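You operate a simulated robot arm through the tools that you are given. There is no shell and no other tool. Be economical: measure what you need, move in short steps, check, and stop when the job is done.

The job below is to be done with a simulated robot arm. You get a single attempt, and the scene is never put back.

Task
Eject the tape, put it away in the spares drawer and switch TAPE off.
Fine: press EJECT before you pull; shut the drawer, fingers out of the closing gap.

Only the result counts: the job must be done as asked and must still hold three seconds after the hand-in. Knocking over, shifting, dropping, spilling or breaking anything else fails it.

Robot
A 7-joint arm with a two-finger parallel gripper, fixed in place. Base frame: the origin is at the foot of the arm, x ahead of it, y to its left, z up. Lengths are in mm, angles in degrees, forces in N, time in s.
Its first joint turns from -66.0 to 66.0 degrees. Payload 2.4 kg.
The TCP is the grasp point between the finger pads, 30 mm short of the fingertips. In the tool frame z runs along the fingers and y along their closing line. The gripper opens to 94 mm. The fingers are 28 mm wide and 10 mm thick; the gripper's body (50 by 96 mm) begins 55 mm behind the TCP.
Orientation is that of the tool frame in the base frame, as a unit quaternion [w, x, y, z]. With the fingers straight down and closing along the base's y, the tool's x points along the base's -x, its y along +y and its z along -z.

Tools
- The arm moves only by the tool jog_arm. Its argument "increments" is text: rows parted by semicolons, each of 7 numbers parted by spaces: the finger opening in mm, from 0 to 94, then the shift along the base's x, y, z in mm, then the turn, a rotation vector about the base's x, y, z in degrees. In form: fingers dx dy dz rx ry rz; .... A call has 1 to 10 rows; each row shifts and turns the commanded pose from where the row before left it. A row lasts 0.2 s, in which the tool goes at most 50 mm and 8.6 degrees; a call with a longer step from one row to the next is refused whole, and so is a gripper value outside its range. Where a pose cannot be reached the arm comes as near as it can. A force on the tool above 90 N (or 10 N above the force at the start of the call, whichever is more), or a blocked arm, ends the call early, and 0.2 s more pass. The fingers move at their own pace (about 153 mm/s each) and stop on an object; they squeeze with about 42 N. The grip force told is the motor's: it shows also when the fingers shut on nothing. Time passes only in rows, and 0.2 s behind the last, so rows that do not move let the fingers close. The reply holds the time, the measured pose of the TCP, the force on the tool along the base axes, the opening and the grip force, in the units named above and with some noise.
- Cameras (640 x 400 px; columns grow to the right, rows downward): "scene" is fixed at [30.1, 481.5, 1463.9]; the picture's right is [-0.86, -0.52, 0.00], its down [-0.24, 0.40, -0.88] and it looks along [0.46, -0.75, -0.47] (base axes); focal length 255 px, centre (320, 200). "wrist" rides on the gripper at [-37, 0, -58] in the tool frame; the picture's right is [0.00, -1.00, 0.00], its down [0.97, 0.00, -0.24] and it looks along [0.24, 0.00, 0.97] (tool axes); focal length 218 px, centre (320, 200). There is no depth. A picture from a camera that has moved, and an enlarged one, comes with that camera's place and axes in the base frame and with its lens. The place of the scene camera against the robot may be out by one fixed shift of up to 25 mm in any direction.
- snapshot(camera): a new picture of that camera. The clock stands still meanwhile.
- inspect(camera, box): a new picture of the part [left, top, right, bottom] of that camera's present view, enlarged. The clock stands still meanwhile.
- sign_off(): hands the job in; it is judged then, once.

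Go step by step. Nothing tells you positions but the pictures and the camera data: compare them with the known pose of the tool, close in by small moves and look again before you grip or let go. The budget is 120 turns and 64 pictures, counting those below and the enlarged ones. Unless the task says otherwise, let go and move clear before handing in, and close with one line.

The tools are called after "Call:" as a command line: name --argument value ..., lists and objects as JSON in quotes. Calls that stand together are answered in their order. jog_arm: Moves the arm, as the interface text tells. Its arguments: {"type":"object","properties":{"increments":{"type":"string"}},"required":["increments"]} The other tools are called the same way: snapshot (camera) takes a picture; inspect (camera, box) takes an enlarged picture of a part of a camera's view; sign_off () hands the job in.

At the start:

```text
time: 0.0
ee_pos: [396.0, -171.4, 1253.4]
tcp_rot: [0.0, 0.0, 1.0, 0.0]
wrist_force: [-0.1, -0.3, -0.1]
grip_width: 93.7
grip_force: 0.0
```

scene: 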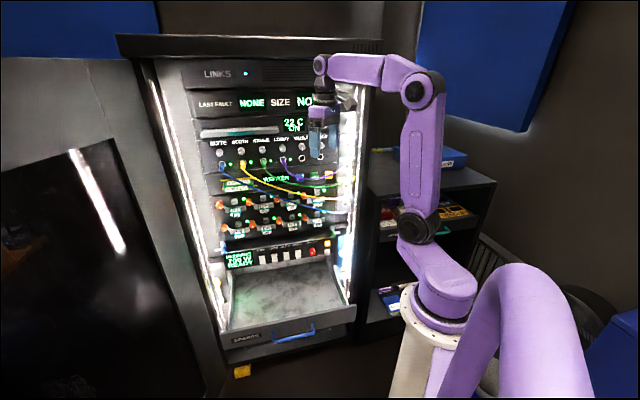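
wrist: 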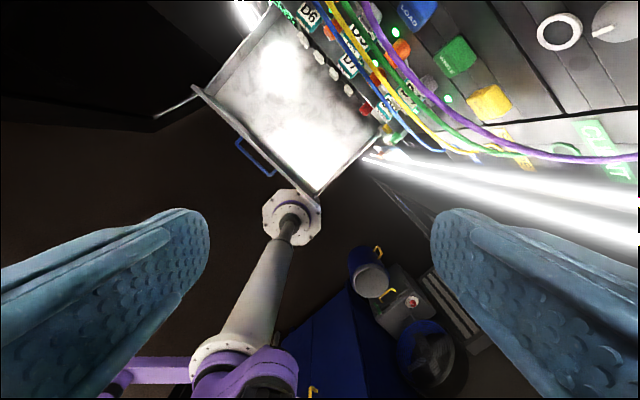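

I see a rack with several units, a pulled-out drawer at the bottom, and the arm hanging in front of it. I'll enlarge the rack to find the tape, EJECT and TAPE switch.

Call:
inspect --camera "scene" --box '[180, 50, 380, 175]'

Call:
inspect --camera "scene" --box '[200, 170, 370, 276]'

Call:
inspect --camera "scene" --box '[210, 240, 370, 380]'

```text
3.20 times, centred on (280, 112) of scene
camera zoom: at [30.1, 481.5, 1463.9], right [-0.86, -0.52, 0.0], down [-0.24, 0.4, -0.88], along [0.46, -0.75, -0.47], focal length 815 px, centre (448, 480)
```

zoom: 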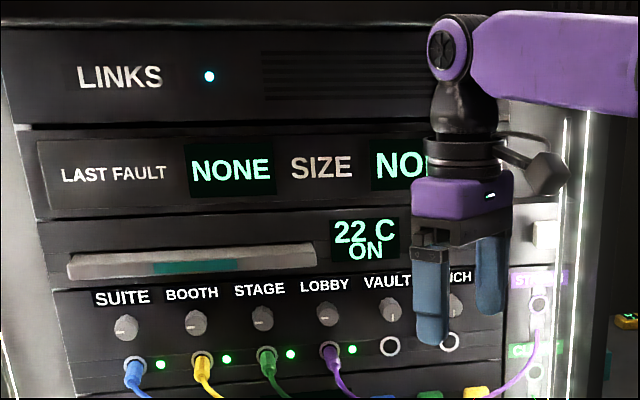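

```text
3.76 times, centred on (285, 223) of scene
camera zoom: at [30.1, 481.5, 1463.9], right [-0.86, -0.52, 0.0], down [-0.24, 0.4, -0.88], along [0.46, -0.75, -0.47], focal length 959 px, centre (452, 113)
```

zoom: 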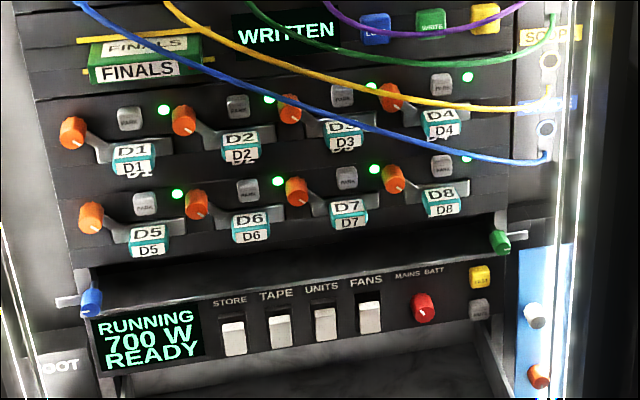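

```text
2.86 times, centred on (290, 310) of scene
camera zoom: at [30.1, 481.5, 1463.9], right [-0.86, -0.52, 0.0], down [-0.24, 0.4, -0.88], along [0.46, -0.75, -0.47], focal length 728 px, centre (406, -114)
```

zoom: 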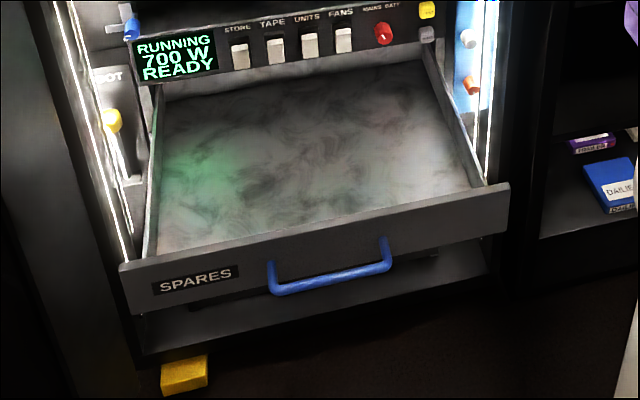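

The tape cartridge "FINALS" sits in a slot with three buttons at its right (the yellow one probably EJECT). I'll look closer at those and with the wrist camera.

Call:
inspect --camera "scene" --box '[215, 160, 345, 200]'

Call:
inspect --camera "wrist" --box '[180, 0, 640, 280]'

```text
4.92 times, centred on (280, 180) of scene
camera zoom: at [30.1, 481.5, 1463.9], right [-0.86, -0.52, 0.0], down [-0.24, 0.4, -0.88], along [0.46, -0.75, -0.47], focal length 1254 px, centre (517, 298)
```

zoom: 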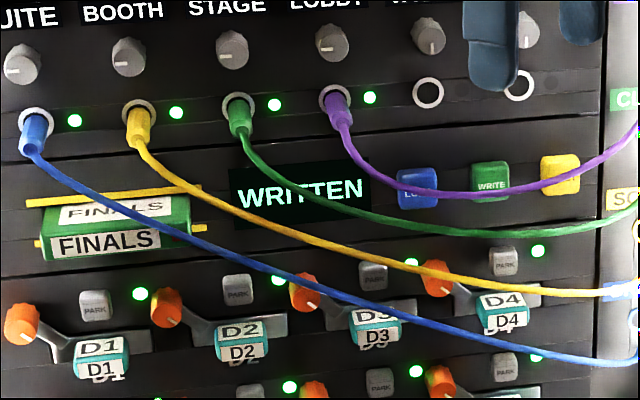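

```text
1.39 times, centred on (410, 140) of wrist
camera zoom: at [432.6, -172.2, 1312.1], right [0.0, -1.0, 0.0], down [-0.97, 0.0, 0.24], along [-0.24, 0.0, -0.97], focal length 304 px, centre (195, 284)
```

zoom: 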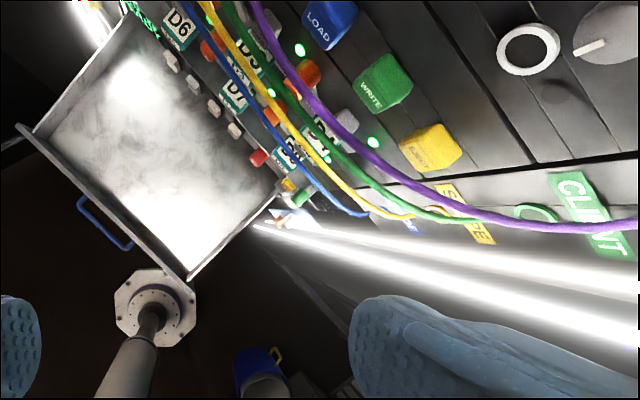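

EJECT is the yellow button, by triangulation near (476,-342,1070); the rack face is turned 45°, with its outward normal about (-0.71, 0.71, 0). I'll turn the tool towards the rack to see it squarely with the wrist camera.

Call:
jog_arm --increments "90 -5 5 0 0 0 -7.5;90 -5 5 0 0 0 -7.5;90 -5 5 0 0 0 -7.5;90 -5 5 0 0 0 -7.5;90 0 0 0 0 0 -7.5;90 0 0 0 0 0 -7.5;90 0 0 0 -5.303 -5.303 0;90 0 0 0 -5.303 -5.303 0;90 0 0 0 -5.303 -5.303 0;90 0 0 0 -5.303 -5.303 0"

Call:
jog_arm --increments "90 0 0 0 -5.303 -5.303 0;90 0 0 0 -5.303 -5.303 0;90 0 0 0 -5.303 -5.303 0;90 0 0 0 -5.303 -5.303 0;90 0 0 0 -5.303 -5.303 0;90 0 0 0 -5.303 -5.303 0;90 0 0 0 -5.303 -5.303 0;90 0 0 0 -5.303 -5.303 0"

Call:
snapshot --camera "wrist"

```text
time: 2.2
ee_pos: [375.3, -151.6, 1253.4]
tcp_rot: [0.24, 0.37, 0.892, -0.1]
wrist_force: [0.2, 1.0, 0.1]
grip_width: 90.0
grip_force: 0.2
```

```text
time: 4.0
ee_pos: [374.6, -158.2, 1263.8]
tcp_rot: [0.629, 0.288, 0.665, -0.281]
wrist_force: [0.2, -0.6, -0.2]
grip_width: 90.1
grip_force: 0.0
out of reach, approached as far as the arm can: row 7, 8
```

```text
56 pictures are left
camera wrist: at [338.2, -116.4, 1303.2], right [-0.74, -0.68, 0.01], down [-0.2, 0.21, -0.96], along [0.64, -0.71, -0.29], focal length 218 px, centre (320, 200)
```

wrist: 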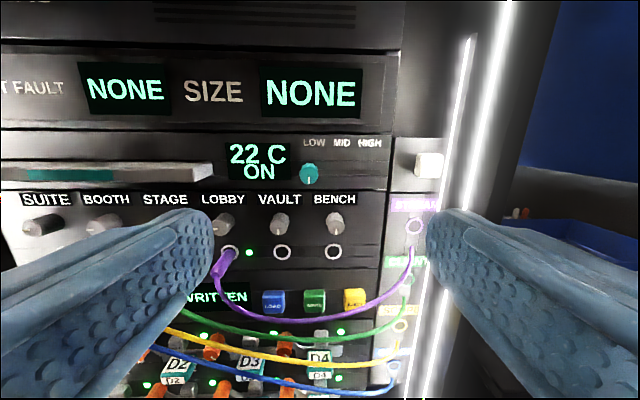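

EJECT is confirmed at about (478,-345,1070), and the purple cable sags about 45 mm in front of it. I'll close the fingers, pitch the tool down 40° and come in above the cable, stopping short to look.

Call:
jog_arm --increments "0 5 -20 -16 5.657 5.657 0;0 5 -20 -16 5.657 5.657 0;0 6 -21 -16 5.657 5.657 0;0 6 -21 -17 5.657 5.657 0;0 6 -21 -17 5.657 5.657 0;0 6 -21 -17 0 0 0;0 0 0 0 0 0 0"

Call:
snapshot --camera "wrist"

Call:
inspect --camera "scene" --box '[240, 100, 360, 220]'

```text
time: 5.6
ee_pos: [409.5, -273.5, 1171.0]
tcp_rot: [0.387, 0.353, 0.83, -0.192]
wrist_force: [-0.1, -0.6, 0.8]
grip_width: 0.0
grip_force: 33.5
out of reach, approached as far as the arm can: row 4
```

```text
55 pictures are left
camera wrist: at [397.1, -256.5, 1237.9], right [-0.74, -0.68, 0.05], down [-0.56, 0.57, -0.6], along [0.38, -0.47, -0.8], focal length 218 px, centre (320, 200)
```

wrist: 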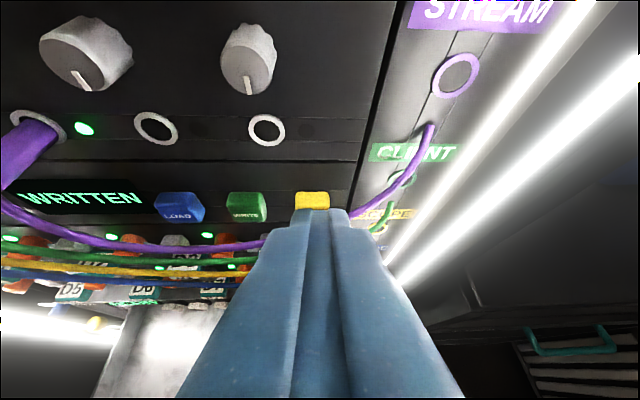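

```text
3.33 times, centred on (300, 160) of scene
camera zoom: at [30.1, 481.5, 1463.9], right [-0.86, -0.52, 0.0], down [-0.24, 0.4, -0.88], along [0.46, -0.75, -0.47], focal length 849 px, centre (387, 333)
```

zoom: 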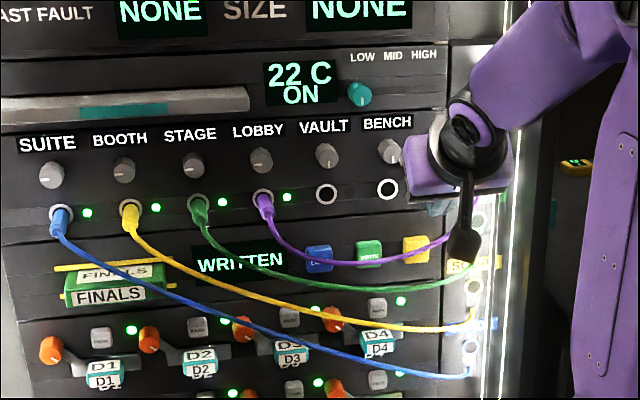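

The purple cable computes to c≈-560, z≈1063, about 20–30 mm in front of EJECT and at about its height. I'll zoom in on the button and cable from here to refine this before touching.

Call:
inspect --camera "wrist" --box '[220, 150, 420, 275]'

```text
3.20 times, centred on (320, 212) of wrist
camera zoom: at [397.1, -256.5, 1237.9], right [-0.74, -0.68, 0.05], down [-0.56, 0.57, -0.6], along [0.38, -0.47, -0.8], focal length 698 px, centre (320, 160)
```

zoom: 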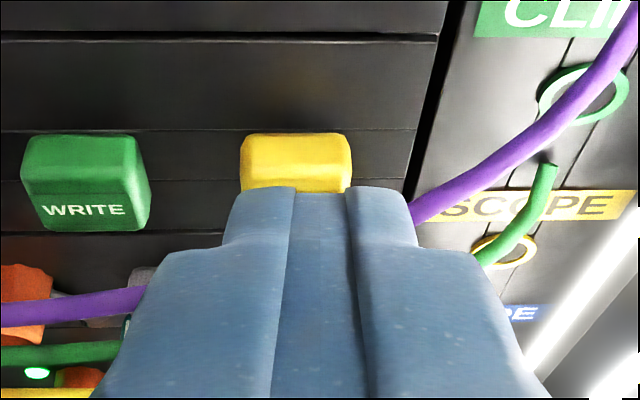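

The cable sits close in front of the lower half of EJECT. I'll back off and take a more level view between opened fingers to settle the heights.

Call:
jog_arm --increments "94 -20 20 0 0 0 0;94 -18 17 0 1.8 -2.1 1.7;94 0 0 -15 -5.1 -5.1 0;94 0 0 -15 -5.1 -5.1 0;94 0 0 -15 -5.1 -5.1 0;94 0 0 -15 -5.1 -5.1 0"

Call:
snapshot --camera "wrist"

```text
time: 7.0
ee_pos: [368.5, -237.7, 1113.5]
tcp_rot: [0.593, 0.3, 0.705, -0.247]
wrist_force: [-0.1, 0.1, -0.4]
grip_width: 93.9
grip_force: 0.1
```

```text
52 pictures are left
camera wrist: at [334.1, -202.3, 1160.2], right [-0.71, -0.7, -0.01], down [-0.28, 0.29, -0.91], along [0.64, -0.65, -0.4], focal length 218 px, centre (320, 200)
```

wrist: 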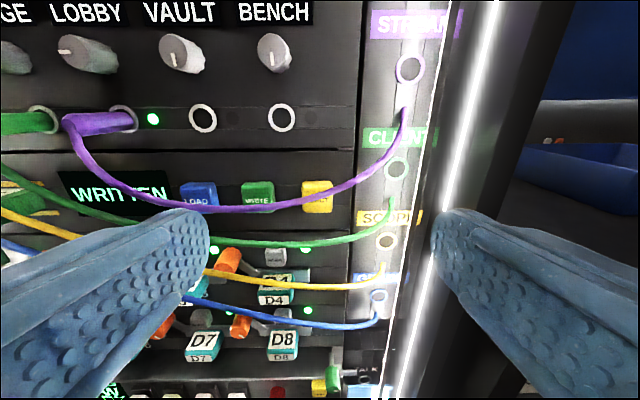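

Call:
inspect --camera "wrist" --box '[240, 150, 400, 250]'

```text
4.00 times, centred on (320, 200) of wrist
camera zoom: at [334.1, -202.3, 1160.2], right [-0.71, -0.7, -0.01], down [-0.28, 0.29, -0.91], along [0.64, -0.65, -0.4], focal length 873 px, centre (320, 200)
```

zoom: 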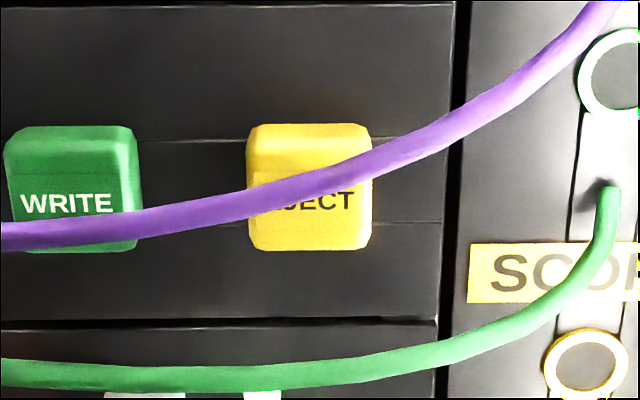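

The cable looks higher relative to EJECT than in the first picture, so it may have been moved. I'll check the present scene view.

Call:
inspect --camera "scene" --box '[215, 140, 345, 220]'

```text
4.92 times, centred on (280, 180) of scene
camera zoom: at [30.1, 481.5, 1463.9], right [-0.86, -0.52, 0.0], down [-0.24, 0.4, -0.88], along [0.46, -0.75, -0.47], focal length 1254 px, centre (517, 298)
```

zoom: 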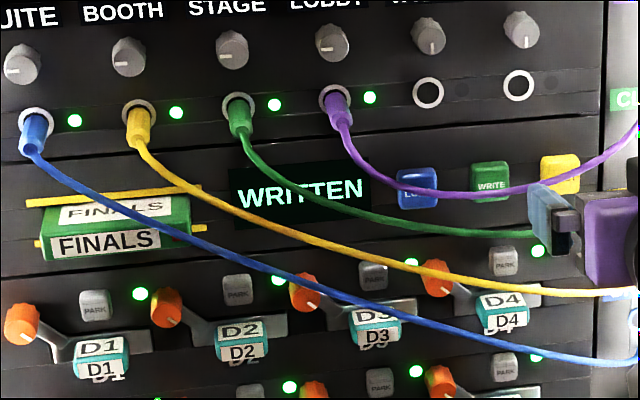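

The scene is unchanged; combining views, the purple cable hangs ~30 mm in front of EJECT at ~15 mm above its centre, and the green one ~30 mm below. I'll flatten the tool, close, and roll 90° (also needed for the cartridge) so I can slip the closed tips between the cables.

Call:
jog_arm --increments "0 0 0 0 -3.5 -3.5 0;0 0 0 0 -3.5 -3.5 0;0 0 0 0 5.3 -5.3 0;0 0 0 0 5.3 -5.3 0;0 0 0 0 5.3 -5.3 0;0 0 0 0 5.3 -5.3 0;0 0 0 0 5.3 -5.3 0;0 0 0 0 5.3 -5.3 0"

Call:
jog_arm --increments "0 0 0 0 5.3 -5.3 0;0 0 0 0 5.3 -5.3 0;0 0 0 0 5.3 -5.3 0;0 0 0 0 5.3 -5.3 0;0 0 0 0 5.3 -5.3 0;0 0 0 0 5.3 -5.3 0"

Call:
snapshot --camera "wrist"

```text
time: 8.8
ee_pos: [370.6, -237.2, 1113.8]
tcp_rot: [0.705, 0.506, 0.497, 0.003]
wrist_force: [-0.9, 0.6, 0.6]
grip_width: 0.3
grip_force: 32.9
```

```text
time: 10.2
ee_pos: [369.8, -236.6, 1114.0]
tcp_rot: [0.648, 0.658, 0.269, 0.274]
wrist_force: [-0.9, 0.1, -0.1]
grip_width: 0.0
grip_force: 32.4
```

```text
49 pictures are left
camera wrist: at [303.6, -223.8, 1114.3], right [0.0, 0.01, -1.0], down [0.52, 0.86, 0.01], along [0.86, -0.52, -0.01], focal length 218 px, centre (320, 200)
```

wrist: 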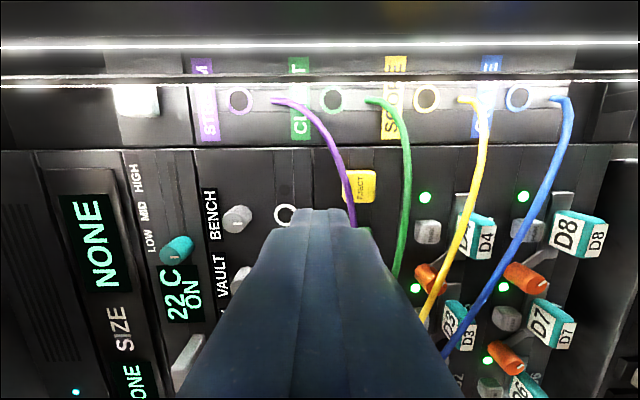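

The rolled view is clear: EJECT centre z≈1074, purple cable ~17 mm above it and green ~28 mm below. I'll position the closed tips at z≈1067, in the gap, short of the cables.

Call:
jog_arm --increments "0 10 -10 -24 0 0 0;0 10.4 -16 -23 0 0 0;0 10 -15.7 0 0 0 0;0 0 0 0 0 0 0"

Call:
inspect --camera "wrist" --box '[200, 50, 440, 250]'

Call:
inspect --camera "scene" --box '[265, 140, 365, 220]'

```text
time: 11.2
ee_pos: [400.1, -280.1, 1067.5]
tcp_rot: [0.649, 0.657, 0.27, 0.273]
wrist_force: [0.0, -0.5, -0.2]
grip_width: 0.2
grip_force: 32.8
```

```text
2.00 times, centred on (320, 150) of wrist
camera zoom: at [333.7, -265.3, 1067.9], right [0.0, 0.01, -1.0], down [0.52, 0.86, 0.01], along [0.86, -0.52, -0.01], focal length 436 px, centre (320, 300)
```

zoom: 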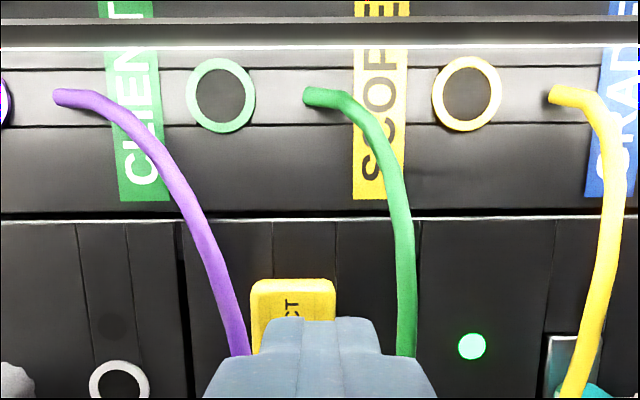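

```text
5.00 times, centred on (315, 180) of scene
camera zoom: at [30.1, 481.5, 1463.9], right [-0.86, -0.52, 0.0], down [-0.24, 0.4, -0.88], along [0.46, -0.75, -0.47], focal length 1273 px, centre (345, 300)
```

zoom: 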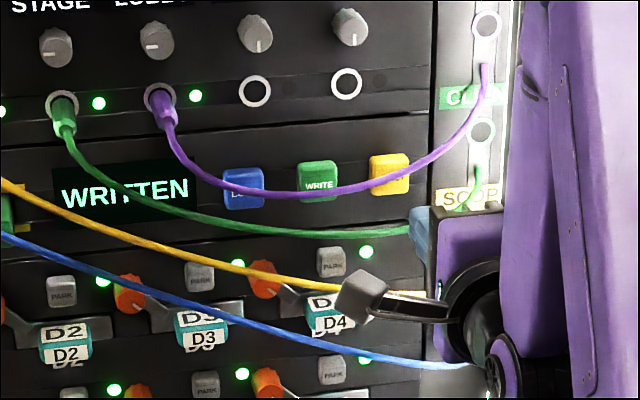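

The tips are centred between the purple and green cables, aimed at EJECT. I'll advance straight in, then press by small steps.

Call:
jog_arm --increments "0 14 -14 0 0 0 0;0 14 -14 0 0 0 0;0 7 -7 0 0 0 0;0 0 0 0 0 0 0"

Call:
inspect --camera "wrist" --box '[200, 50, 440, 250]'

```text
time: 12.2
ee_pos: [435.6, -316.2, 1067.8]
tcp_rot: [0.649, 0.658, 0.269, 0.272]
wrist_force: [-0.4, 0.9, 0.5]
grip_width: 0.0
grip_force: 33.1
```

```text
2.00 times, centred on (320, 150) of wrist
camera zoom: at [369.2, -300.5, 1068.4], right [0.0, 0.01, -1.0], down [0.52, 0.86, 0.01], along [0.86, -0.52, -0.01], focal length 436 px, centre (320, 300)
```

zoom: 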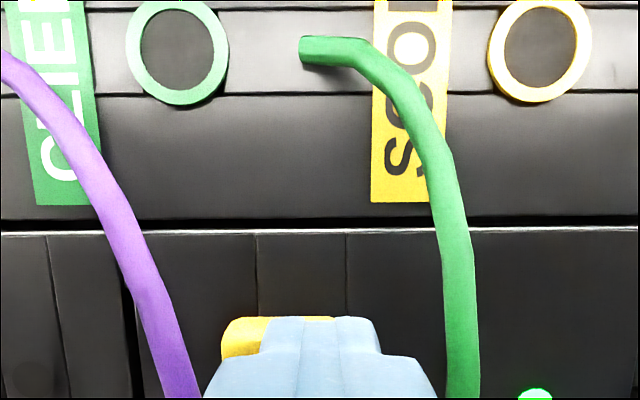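

Clear of both cables, and the tip is about 10 mm short of the button. Pressing in small steps.

Call:
jog_arm --increments "0 2.8 -2.8 0 0 0 0;0 2.8 -2.8 0 0 0 0;0 2.1 -2.1 0 0 0 0"

```text
time: 13.0
ee_pos: [443.7, -322.3, 1067.5]
tcp_rot: [0.65, 0.657, 0.268, 0.273]
wrist_force: [-1.8, 1.2, 0.4]
grip_width: 0.1
grip_force: 33.5
```

Call:
jog_arm --increments "0 1.4 -1.4 0 0 0 0;0 1.4 -1.4 0 0 0 0;0 1.4 -1.4 0 0 0 0;0 0 0 0 0 0 0"

Call:
inspect --camera "scene" --box '[215, 140, 345, 220]'

```text
time: 14.0
ee_pos: [446.8, -325.6, 1066.5]
tcp_rot: [0.649, 0.658, 0.27, 0.272]
wrist_force: [-14.0, 14.5, 4.8]
grip_width: 0.0
grip_force: 32.7
```

```text
4.92 times, centred on (280, 180) of scene
camera zoom: at [29.6, 482.0, 1463.8], right [-0.86, -0.52, 0.0], down [-0.24, 0.4, -0.88], along [0.46, -0.76, -0.47], focal length 1254 px, centre (517, 298)
```

zoom: 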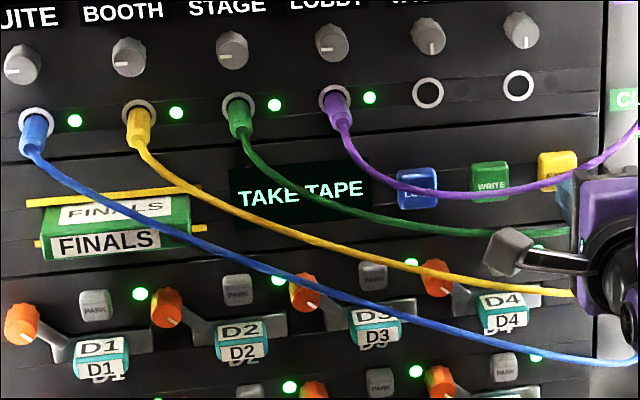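

The display now reads "TAKE TAPE", so EJECT registered. I'll withdraw straight back, then slide left in front of the cartridge for a look.

Call:
jog_arm --increments "0 -10 10 0 0 0 0;0 -20 20 0 0 0 0;0 -25 25 0 0 0 0;0 -20 20 0 0 0 0;0 0 0 0 0 0 0"

Call:
jog_arm --increments "0 28 28 0 0 0 0;0 28 28 0 0 0 0;0 28 28 0 0 0 0;0 28 28 0 0 0 0;0 28 28 0 0 0 0;0 28 28 0 0 0 0;0 28 28 0 0 0 0;0 28 28 0 0 0 0;0 28 28 0 0 0 0"

Call:
snapshot --camera "wrist"

```text
time: 15.2
ee_pos: [372.9, -251.2, 1065.8]
tcp_rot: [0.65, 0.657, 0.269, 0.272]
wrist_force: [0.2, 0.1, 0.5]
grip_width: 0.0
grip_force: 32.9
```

```text
time: 17.2
ee_pos: [622.7, -0.4, 1065.1]
tcp_rot: [0.649, 0.657, 0.27, 0.272]
wrist_force: [-0.4, 0.4, -0.5]
grip_width: 0.0
grip_force: 32.8
```

```text
44 pictures are left
camera wrist: at [556.7, 15.1, 1066.6], right [0.0, 0.01, -1.0], down [0.52, 0.86, 0.01], along [0.86, -0.52, -0.01], focal length 218 px, centre (320, 200)
```

wrist: 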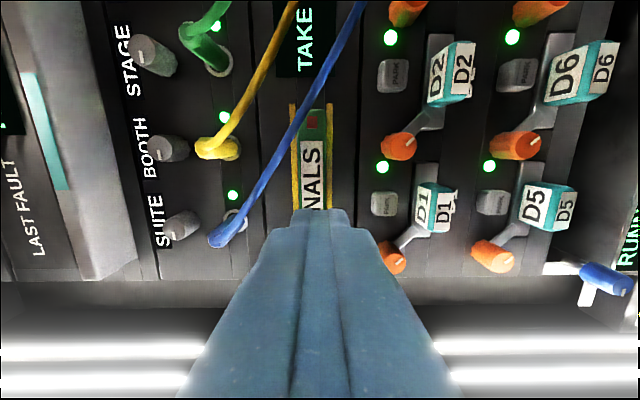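

The cartridge lies level at about z≈1070, with the blue cable crossing in front of its right-hand end. I'll open the fingers and zoom to measure both.

Call:
jog_arm --increments "94 0 0 0 0 0 0;94 0 0 0 0 0 0;94 0 0 0 0 0 0"

Call:
inspect --camera "wrist" --box '[180, 0, 500, 280]'

Call:
inspect --camera "scene" --box '[210, 130, 310, 230]'

```text
time: 18.0
ee_pos: [623.1, 1.3, 1066.1]
tcp_rot: [0.649, 0.657, 0.269, 0.272]
wrist_force: [0.2, 0.2, 0.6]
grip_width: 93.9
grip_force: 0.0
```

```text
1.43 times, centred on (340, 140) of wrist
camera zoom: at [556.5, 15.2, 1066.7], right [0.0, 0.01, -1.0], down [0.52, 0.86, 0.01], along [0.86, -0.52, -0.01], focal length 312 px, centre (291, 286)
```

zoom: 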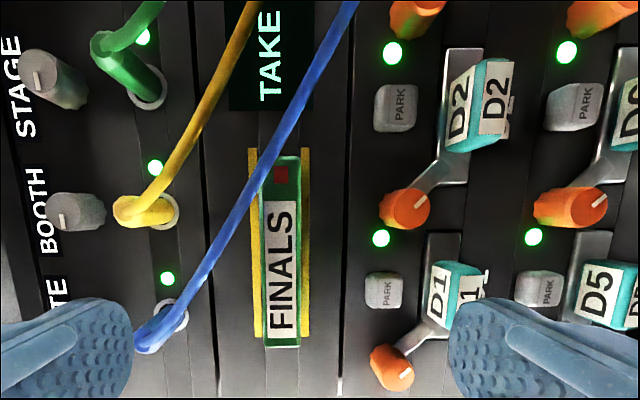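

```text
4.00 times, centred on (260, 180) of scene
camera zoom: at [30.1, 481.5, 1463.9], right [-0.86, -0.52, 0.0], down [-0.24, 0.4, -0.88], along [0.46, -0.75, -0.47], focal length 1019 px, centre (560, 280)
```

zoom: 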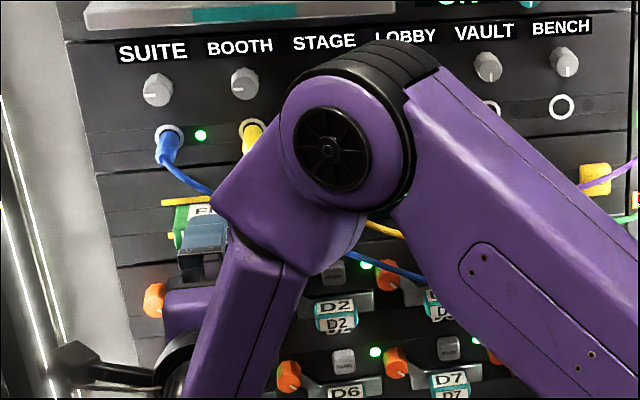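

The cartridge front is near c≈-540, a≈-425, z≈1070, about 97 × 20 mm and sticking out ~45 mm. I'll zoom where the blue cable meets its right end.

Call:
inspect --camera "wrist" --box '[280, 80, 400, 180]'

```text
4.00 times, centred on (340, 130) of wrist
camera zoom: at [556.5, 15.2, 1066.7], right [0.0, 0.01, -1.0], down [0.52, 0.86, 0.01], along [0.86, -0.52, -0.01], focal length 873 px, centre (240, 480)
```

zoom: 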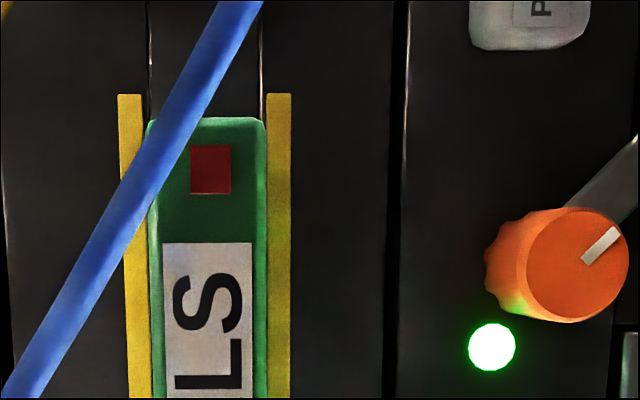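

The overlap with the blue cable is only the cartridge's upper right corner; gripping left of centre (a≈-440) with a small opening keeps the fingers below the cable. I'll set the opening to 36 mm and close in.

Call:
jog_arm --increments "36 0 0 5 0 0 0;36 0 0 0 0 0 0;36 14 -14 0 0 0 0;36 14 -14 0 0 0 0;36 14 -14 0 0 0 0;36 0 0 0 0 0 0"

Call:
snapshot --camera "wrist"

Call:
inspect --camera "scene" --box '[210, 130, 310, 230]'

```text
time: 19.4
ee_pos: [666.6, -41.8, 1072.1]
tcp_rot: [0.65, 0.656, 0.269, 0.273]
wrist_force: [-0.6, -0.2, 0.1]
grip_width: 36.0
grip_force: 0.1
```

```text
40 pictures are left
camera wrist: at [600.3, -26.9, 1072.3], right [0.0, 0.01, -1.0], down [0.52, 0.86, 0.01], along [0.86, -0.52, -0.01], focal length 218 px, centre (320, 200)
```

wrist: 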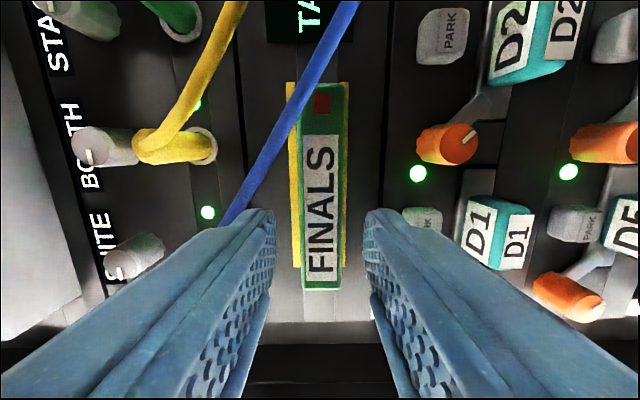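

```text
4.00 times, centred on (260, 180) of scene
camera zoom: at [30.1, 481.5, 1463.9], right [-0.86, -0.52, 0.0], down [-0.24, 0.4, -0.88], along [0.46, -0.75, -0.47], focal length 1019 px, centre (560, 280)
```

zoom: 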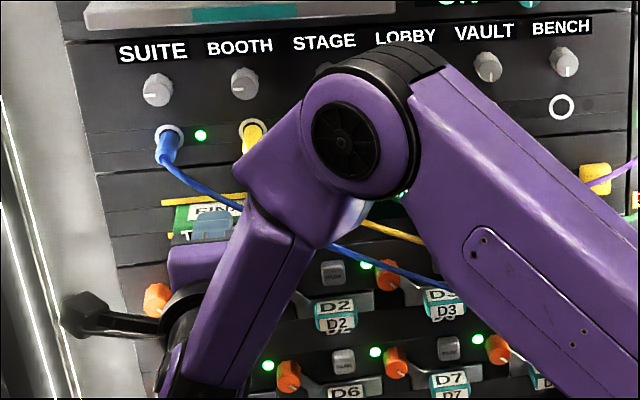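

The cartridge is centred between the fingers and the blue cable clears the upper finger. I'll go in about 36 mm and grip.

Call:
jog_arm --increments "36 8.5 -8.5 0 0 0 0;36 8.5 -8.5 0 0 0 0;36 8.5 -8.5 0 0 0 0;36 0 0 0 0 0 0"

Call:
snapshot --camera "wrist"

```text
time: 20.4
ee_pos: [691.5, -68.0, 1071.6]
tcp_rot: [0.649, 0.657, 0.27, 0.272]
wrist_force: [0.4, 0.7, 0.5]
grip_width: 35.9
grip_force: 0.1
```

```text
38 pictures are left
camera wrist: at [625.2, -53.2, 1072.3], right [0.0, 0.01, -1.0], down [0.52, 0.86, 0.01], along [0.86, -0.52, -0.01], focal length 218 px, centre (320, 200)
```

wrist: 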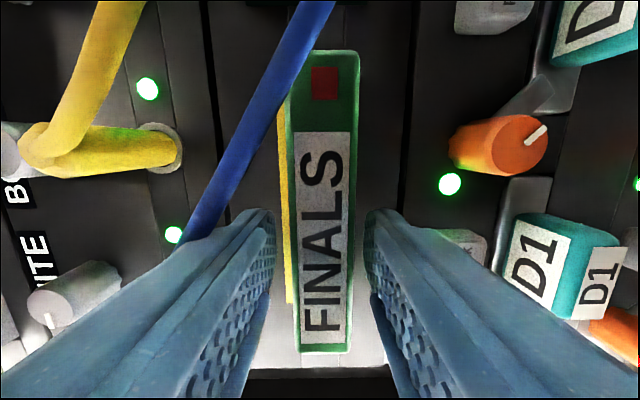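

About 17 mm of the tips overlaps the cartridge so far. I'll advance 9 mm more and close.

Call:
jog_arm --increments "36 3.2 -3.2 0 0 0 0;36 3.2 -3.2 0 0 0 0;36 0 0 0 0 0 0"

Call:
jog_arm --increments "0 0 0 0 0 0 0;0 0 0 0 0 0 0;0 0 0 0 0 0 0"

Call:
snapshot --camera "wrist"

```text
time: 21.2
ee_pos: [698.3, -73.5, 1070.5]
tcp_rot: [0.649, 0.657, 0.27, 0.273]
wrist_force: [-0.3, 0.5, -0.6]
grip_width: 35.9
grip_force: 0.0
```

```text
time: 22.0
ee_pos: [697.6, -73.4, 1071.3]
tcp_rot: [0.649, 0.658, 0.269, 0.272]
wrist_force: [0.1, -1.3, 0.7]
grip_width: 25.5
grip_force: 41.9
```

```text
37 pictures are left
camera wrist: at [631.4, -59.1, 1072.5], right [0.0, 0.01, -1.0], down [0.52, 0.86, 0.01], along [0.86, -0.52, -0.01], focal length 218 px, centre (320, 200)
```

wrist: 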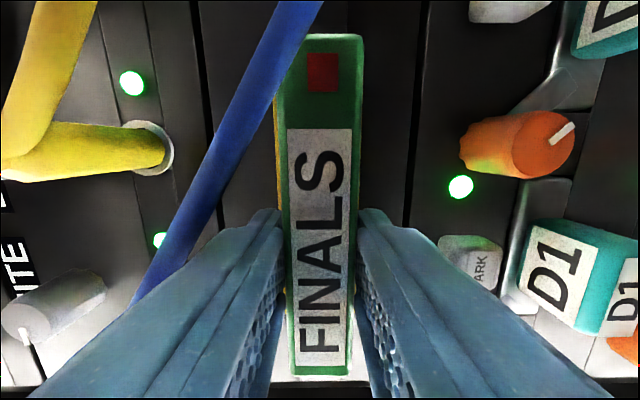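

Gripped at 25.5 mm with ~20 mm overlap. I'll pull out slowly and watch the force and the cable.

Call:
jog_arm --increments "0 -4 4 0 0 0 0;0 -4 4 0 0 0 0;0 -4 4 0 0 0 0;0 -4 4 0 0 0 0;0 -4 4 0 0 0 0"

Call:
snapshot --camera "wrist"

Call:
inspect --camera "scene" --box '[210, 130, 310, 230]'

```text
time: 23.2
ee_pos: [678.9, -53.6, 1071.8]
tcp_rot: [0.649, 0.657, 0.269, 0.273]
wrist_force: [0.6, -0.2, 0.2]
grip_width: 25.5
grip_force: 42.6
```

```text
36 pictures are left
camera wrist: at [612.5, -38.2, 1072.5], right [0.0, 0.01, -1.0], down [0.52, 0.86, 0.01], along [0.86, -0.52, -0.01], focal length 218 px, centre (320, 200)
```

wrist: 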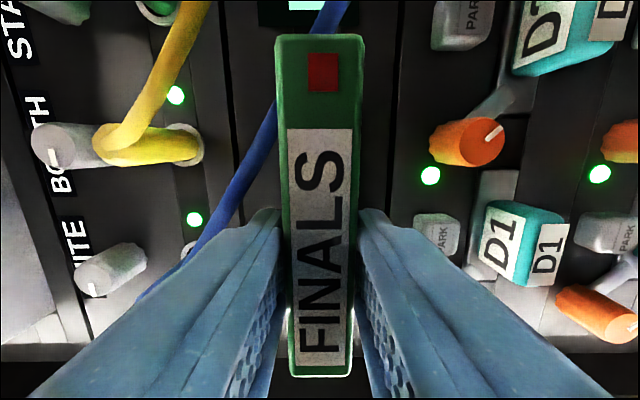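

```text
4.00 times, centred on (260, 180) of scene
camera zoom: at [30.2, 481.5, 1463.9], right [-0.86, -0.52, 0.0], down [-0.24, 0.4, -0.88], along [0.46, -0.75, -0.47], focal length 1019 px, centre (560, 280)
```

zoom: 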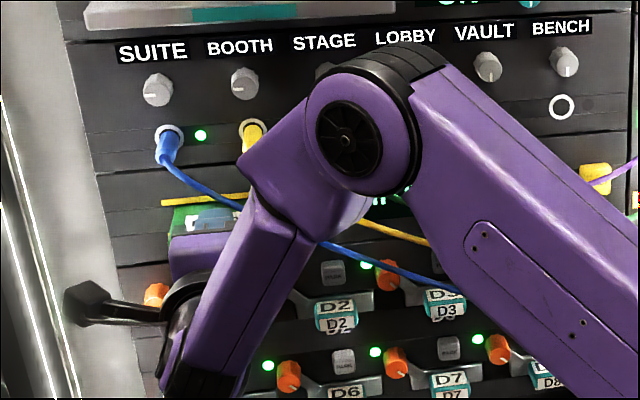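

The cartridge comes freely with no force and the cable is undisturbed. I'll keep pulling until it is clear of the slot.

Call:
jog_arm --increments "0 -8 8 0 0 0 0;0 -10 10 0 0 0 0;0 -10 10 0 0 0 0;0 -10 10 0 0 0 0;0 -10 10 0 0 0 0;0 -12 12 0 0 0 0;0 -12 12 0 0 0 0;0 -12 12 0 0 0 0;0 -12 12 0 0 0 0"

Call:
snapshot --camera "scene"

Call:
snapshot --camera "wrist"

```text
time: 25.2
ee_pos: [582.5, 43.4, 1072.6]
tcp_rot: [0.649, 0.657, 0.269, 0.273]
wrist_force: [-0.2, 0.4, -0.1]
grip_width: 25.3
grip_force: 42.0
```

```text
34 pictures are left
```

scene: 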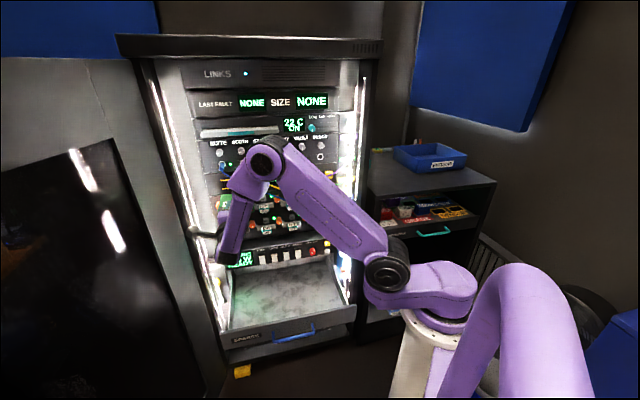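

```text
33 pictures are left
camera wrist: at [516.1, 57.2, 1072.4], right [0.0, 0.01, -1.0], down [0.52, 0.86, 0.01], along [0.86, -0.52, -0.01], focal length 218 px, centre (320, 200)
```

wrist: 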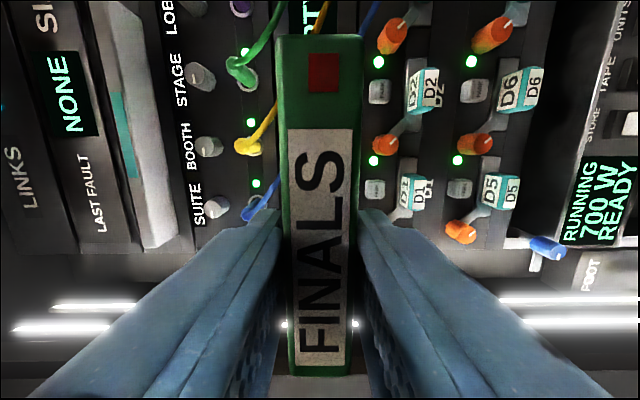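

The cartridge is out. I estimate the open drawer spans c≈-580 to -310, a≈-500 to -90, rim z≈630. I'll back off further, centre over the drawer, tilt the tool down ~24° and descend partway.

Call:
jog_arm --increments "0 -20 0 -10 0 0 0;0 -20 0 -20 0 0 0;0 -17 -11 -40 0 0 0;0 -17 -11 -40 0 0 0;0 -17 -11 -40 4.24 4.24 0;0 -17 -11 -40 4.24 4.24 0;0 -17 -11 -40 4.24 4.24 0;0 -12 -11 -40 4.24 4.24 0;0 0 -11 -35 0 0 0"

Call:
snapshot --camera "wrist"

Call:
snapshot --camera "scene"

```text
time: 27.2
ee_pos: [443.9, -33.3, 766.7]
tcp_rot: [0.499, 0.778, 0.319, 0.21]
wrist_force: [-0.6, 0.4, 0.1]
grip_width: 25.1
grip_force: 41.9
```

```text
32 pictures are left
camera wrist: at [380.8, -22.7, 790.5], right [-0.29, 0.3, -0.91], down [0.53, 0.84, 0.11], along [0.8, -0.45, -0.4], focal length 218 px, centre (320, 200)
```

wrist: 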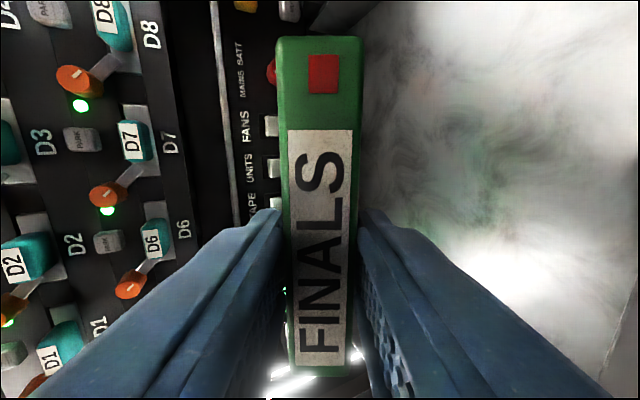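

```text
31 pictures are left
```

scene: 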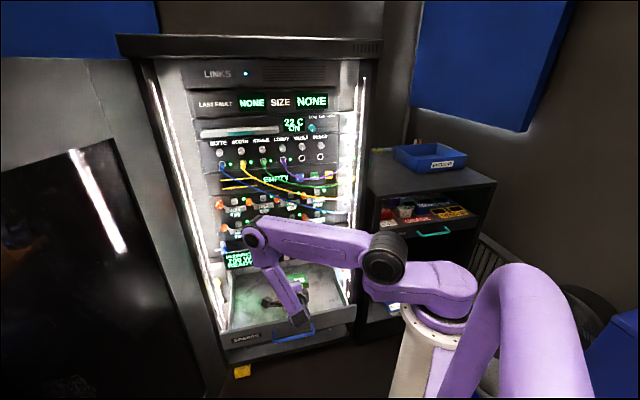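

Display shows EMPTY and the arm is above the drawer. I'll zoom the scene here to relate cartridge and drawer.

Call:
inspect --camera "scene" --box '[210, 230, 370, 350]'

```text
3.33 times, centred on (290, 290) of scene
camera zoom: at [30.1, 481.5, 1463.9], right [-0.86, -0.52, 0.0], down [-0.24, 0.4, -0.88], along [0.46, -0.75, -0.47], focal length 849 px, centre (420, -100)
```

zoom: 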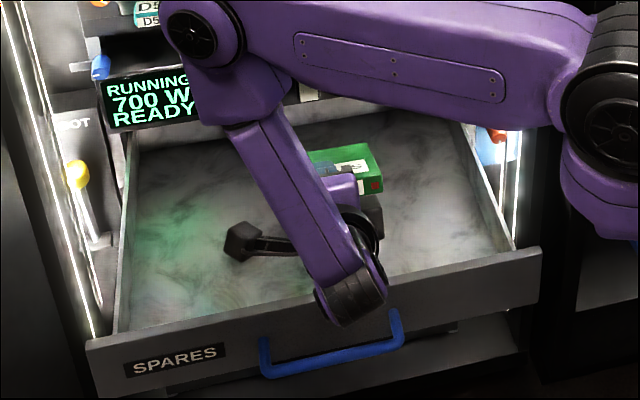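

The wrist would come close to the drawer's front rim at this tilt, so I'll tilt to ~36° and move further in over the drawer, descending a bit.

Call:
jog_arm --increments "0 12 -12 0 4.24 4.24 0;0 12 -12 0 4.24 4.24 0;0 12 -12 0 0 0 0;0 12 -12 -10 0 0 0;0 11 -11 -20 0 0 0;0 0 0 -20 0 0 0;0 0 0 -15 0 0 0;0 0 0 0 0 0 0"

Call:
inspect --camera "scene" --box '[210, 230, 370, 350]'

Call:
snapshot --camera "wrist"

```text
time: 29.0
ee_pos: [502.9, -94.3, 700.4]
tcp_rot: [0.415, 0.826, 0.338, 0.174]
wrist_force: [-0.6, -0.1, 0.7]
grip_width: 25.6
grip_force: 42.6
```

```text
3.33 times, centred on (290, 290) of scene
camera zoom: at [30.2, 481.5, 1463.9], right [-0.86, -0.52, 0.0], down [-0.24, 0.4, -0.88], along [0.46, -0.75, -0.47], focal length 849 px, centre (420, -100)
```

zoom: 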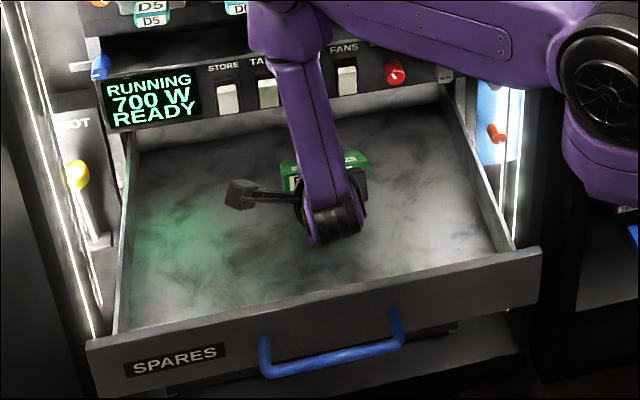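

```text
28 pictures are left
camera wrist: at [444.8, -87.1, 735.8], right [-0.41, 0.43, -0.8], down [0.55, 0.82, 0.15], along [0.72, -0.38, -0.58], focal length 218 px, centre (320, 200)
```

wrist: 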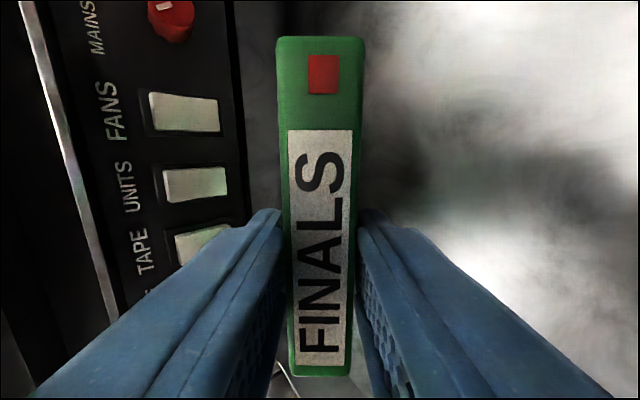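

The cartridge is well inside the drawer outline. I'll lower in small steps, watching for contact of its far edge with the drawer floor.

Call:
jog_arm --increments "0 0 0 -8 0 0 0;0 0 0 -8 0 0 0;0 0 0 -8 0 0 0;0 0 0 -6 0 0 0;0 0 0 0 0 0 0"

Call:
jog_arm --increments "0 0 0 -5 0 0 0;0 0 0 -5 0 0 0;0 0 0 0 0 0 0"

Call:
inspect --camera "scene" --box '[210, 230, 370, 350]'

```text
time: 30.2
ee_pos: [505.0, -94.3, 670.8]
tcp_rot: [0.416, 0.826, 0.339, 0.174]
wrist_force: [-0.3, 0.0, -0.1]
grip_width: 25.3
grip_force: 42.0
```

```text
time: 31.0
ee_pos: [504.8, -92.9, 662.3]
tcp_rot: [0.415, 0.826, 0.339, 0.175]
wrist_force: [0.0, 0.4, 4.5]
grip_width: 25.6
grip_force: 42.0
```

```text
3.33 times, centred on (290, 290) of scene
camera zoom: at [30.0, 481.5, 1463.9], right [-0.86, -0.52, 0.0], down [-0.24, 0.4, -0.88], along [0.46, -0.75, -0.47], focal length 849 px, centre (420, -100)
```

zoom: 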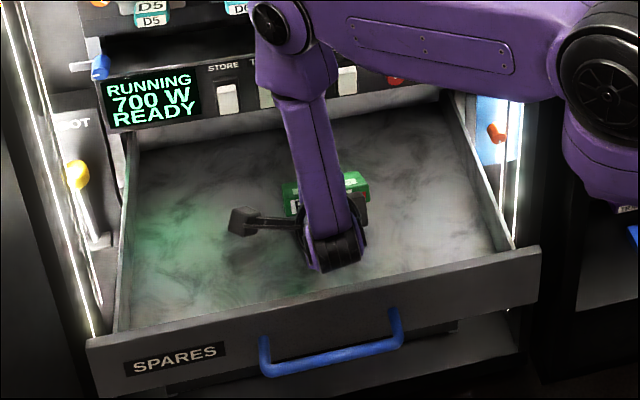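

Far edge of the cartridge touches the drawer floor at TCP z≈662. I'll flatten the tilt by 6° while lowering, then open gradually so the near end is let down gently.

Call:
jog_arm --increments "0 -3 3 -8 -4.24 -4.24 0;0 0 0 0 0 0 0"

Call:
snapshot --camera "wrist"

```text
time: 31.6
ee_pos: [500.8, -90.2, 653.4]
tcp_rot: [0.458, 0.803, 0.329, 0.191]
wrist_force: [-0.1, 0.3, 0.4]
grip_width: 25.4
grip_force: 42.1
```

```text
26 pictures are left
camera wrist: at [439.8, -81.9, 683.1], right [-0.35, 0.36, -0.86], down [0.54, 0.83, 0.13], along [0.76, -0.42, -0.49], focal length 218 px, centre (320, 200)
```

wrist: 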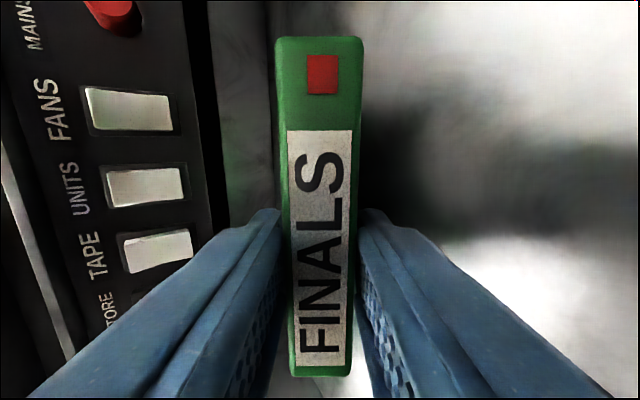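

Call:
jog_arm --increments "0 -3 3 -9 -4.24 -4.24 0;0 0 0 -3 0 0 0;0 0 0 0 0 0 0"

Call:
inspect --camera "scene" --box '[210, 230, 370, 350]'

```text
time: 32.2
ee_pos: [500.6, -92.5, 651.1]
tcp_rot: [0.508, 0.775, 0.312, 0.212]
wrist_force: [-2.4, -5.4, 19.6]
grip_width: 25.5
grip_force: 41.8
stopped in row 2: the force on the tool passed its limit (the readings are from after the stop); the commanded pose is now the measured one
```

```text
3.33 times, centred on (290, 290) of scene
camera zoom: at [29.8, 481.4, 1464.0], right [-0.86, -0.52, 0.0], down [-0.24, 0.4, -0.88], along [0.46, -0.75, -0.47], focal length 849 px, centre (420, -100)
```

zoom: 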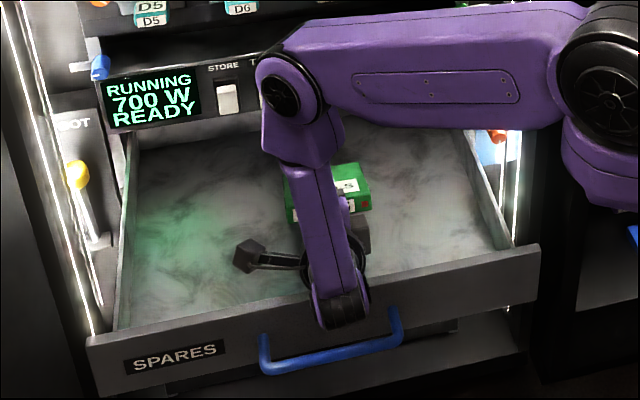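

Contact came earlier than expected, probably the wrist against the drawer's front rim. I'll rise a little, tilt back to 30° and move deeper in.

Call:
jog_arm --increments "0 0 0 10 4.24 4.24 0;0 0 0 6 0 0 0;0 10 -10 0 0 0 0;0 10 -10 0 0 0 0;0 0 0 0 0 0 0"

Call:
inspect --camera "scene" --box '[210, 230, 370, 350]'

Call:
snapshot --camera "wrist"

```text
time: 33.4
ee_pos: [521.8, -111.4, 665.9]
tcp_rot: [0.466, 0.801, 0.322, 0.194]
wrist_force: [-0.6, -0.3, 0.2]
grip_width: 25.0
grip_force: 41.9
```

```text
3.33 times, centred on (290, 290) of scene
camera zoom: at [30.2, 481.5, 1463.9], right [-0.86, -0.52, 0.0], down [-0.24, 0.4, -0.88], along [0.46, -0.75, -0.47], focal length 849 px, centre (420, -100)
```

zoom: 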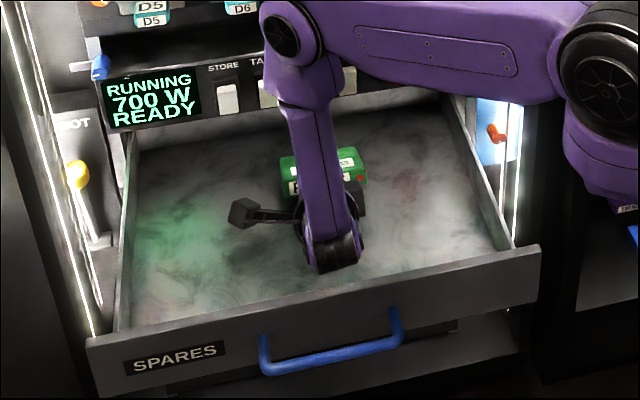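

```text
23 pictures are left
camera wrist: at [460.4, -102.0, 694.7], right [-0.34, 0.36, -0.87], down [0.55, 0.83, 0.13], along [0.77, -0.44, -0.47], focal length 218 px, centre (320, 200)
```

wrist: 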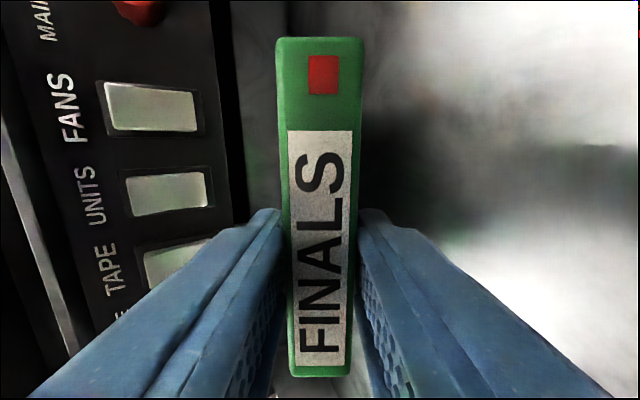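

Drawer unmoved. Lowering again by small steps at this tilt.

Call:
jog_arm --increments "0 0 0 -5 0 0 0;0 0 0 -5 0 0 0;0 0 0 -4 0 0 0;0 0 0 0 0 0 0"

Call:
jog_arm --increments "0 0 0 -3 0 0 0;0 0 0 -3 0 0 0;0 0 0 0 0 0 0"

Call:
jog_arm --increments "0 0 0 -3 0 0 0;0 0 0 -3 0 0 0;0 0 0 0 0 0 0"

```text
time: 34.4
ee_pos: [522.5, -112.7, 652.1]
tcp_rot: [0.467, 0.8, 0.322, 0.194]
wrist_force: [-0.9, 1.1, 1.9]
grip_width: 25.4
grip_force: 42.2
```

```text
time: 35.2
ee_pos: [522.2, -113.4, 646.2]
tcp_rot: [0.466, 0.8, 0.323, 0.195]
wrist_force: [-0.5, -0.1, 6.1]
grip_width: 25.4
grip_force: 42.1
```

```text
time: 36.0
ee_pos: [523.8, -113.4, 641.1]
tcp_rot: [0.47, 0.799, 0.32, 0.196]
wrist_force: [-1.2, -2.7, 21.0]
grip_width: 26.7
grip_force: 42.1
```

The far edge is on the floor (floor z≈592, cartridge ~90 mm deep). I'll relax the pressure, then open gradually, letting the near end ride down on the lower finger.

Call:
jog_arm --increments "0 0 0 4 0 0 0;34 0 0 0 0 0 0;42 0 0 0 0 0 0;50 0 0 0 0 0 0;58 0 0 0 0 0 0;64 0 0 0 0 0 0;64 0 0 0 0 0 0"

Call:
snapshot --camera "wrist"

```text
time: 37.6
ee_pos: [522.9, -110.4, 643.7]
tcp_rot: [0.466, 0.801, 0.322, 0.195]
wrist_force: [-0.4, 0.4, 0.1]
grip_width: 63.7
grip_force: 0.0
```

```text
22 pictures are left
camera wrist: at [460.9, -102.1, 672.3], right [-0.34, 0.36, -0.87], down [0.55, 0.83, 0.13], along [0.77, -0.44, -0.47], focal length 218 px, centre (320, 200)
```

wrist: 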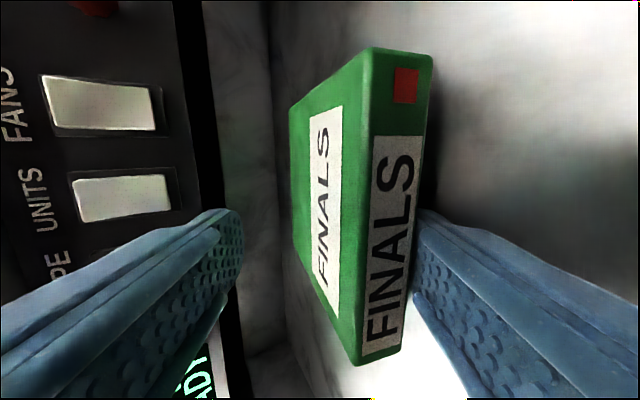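

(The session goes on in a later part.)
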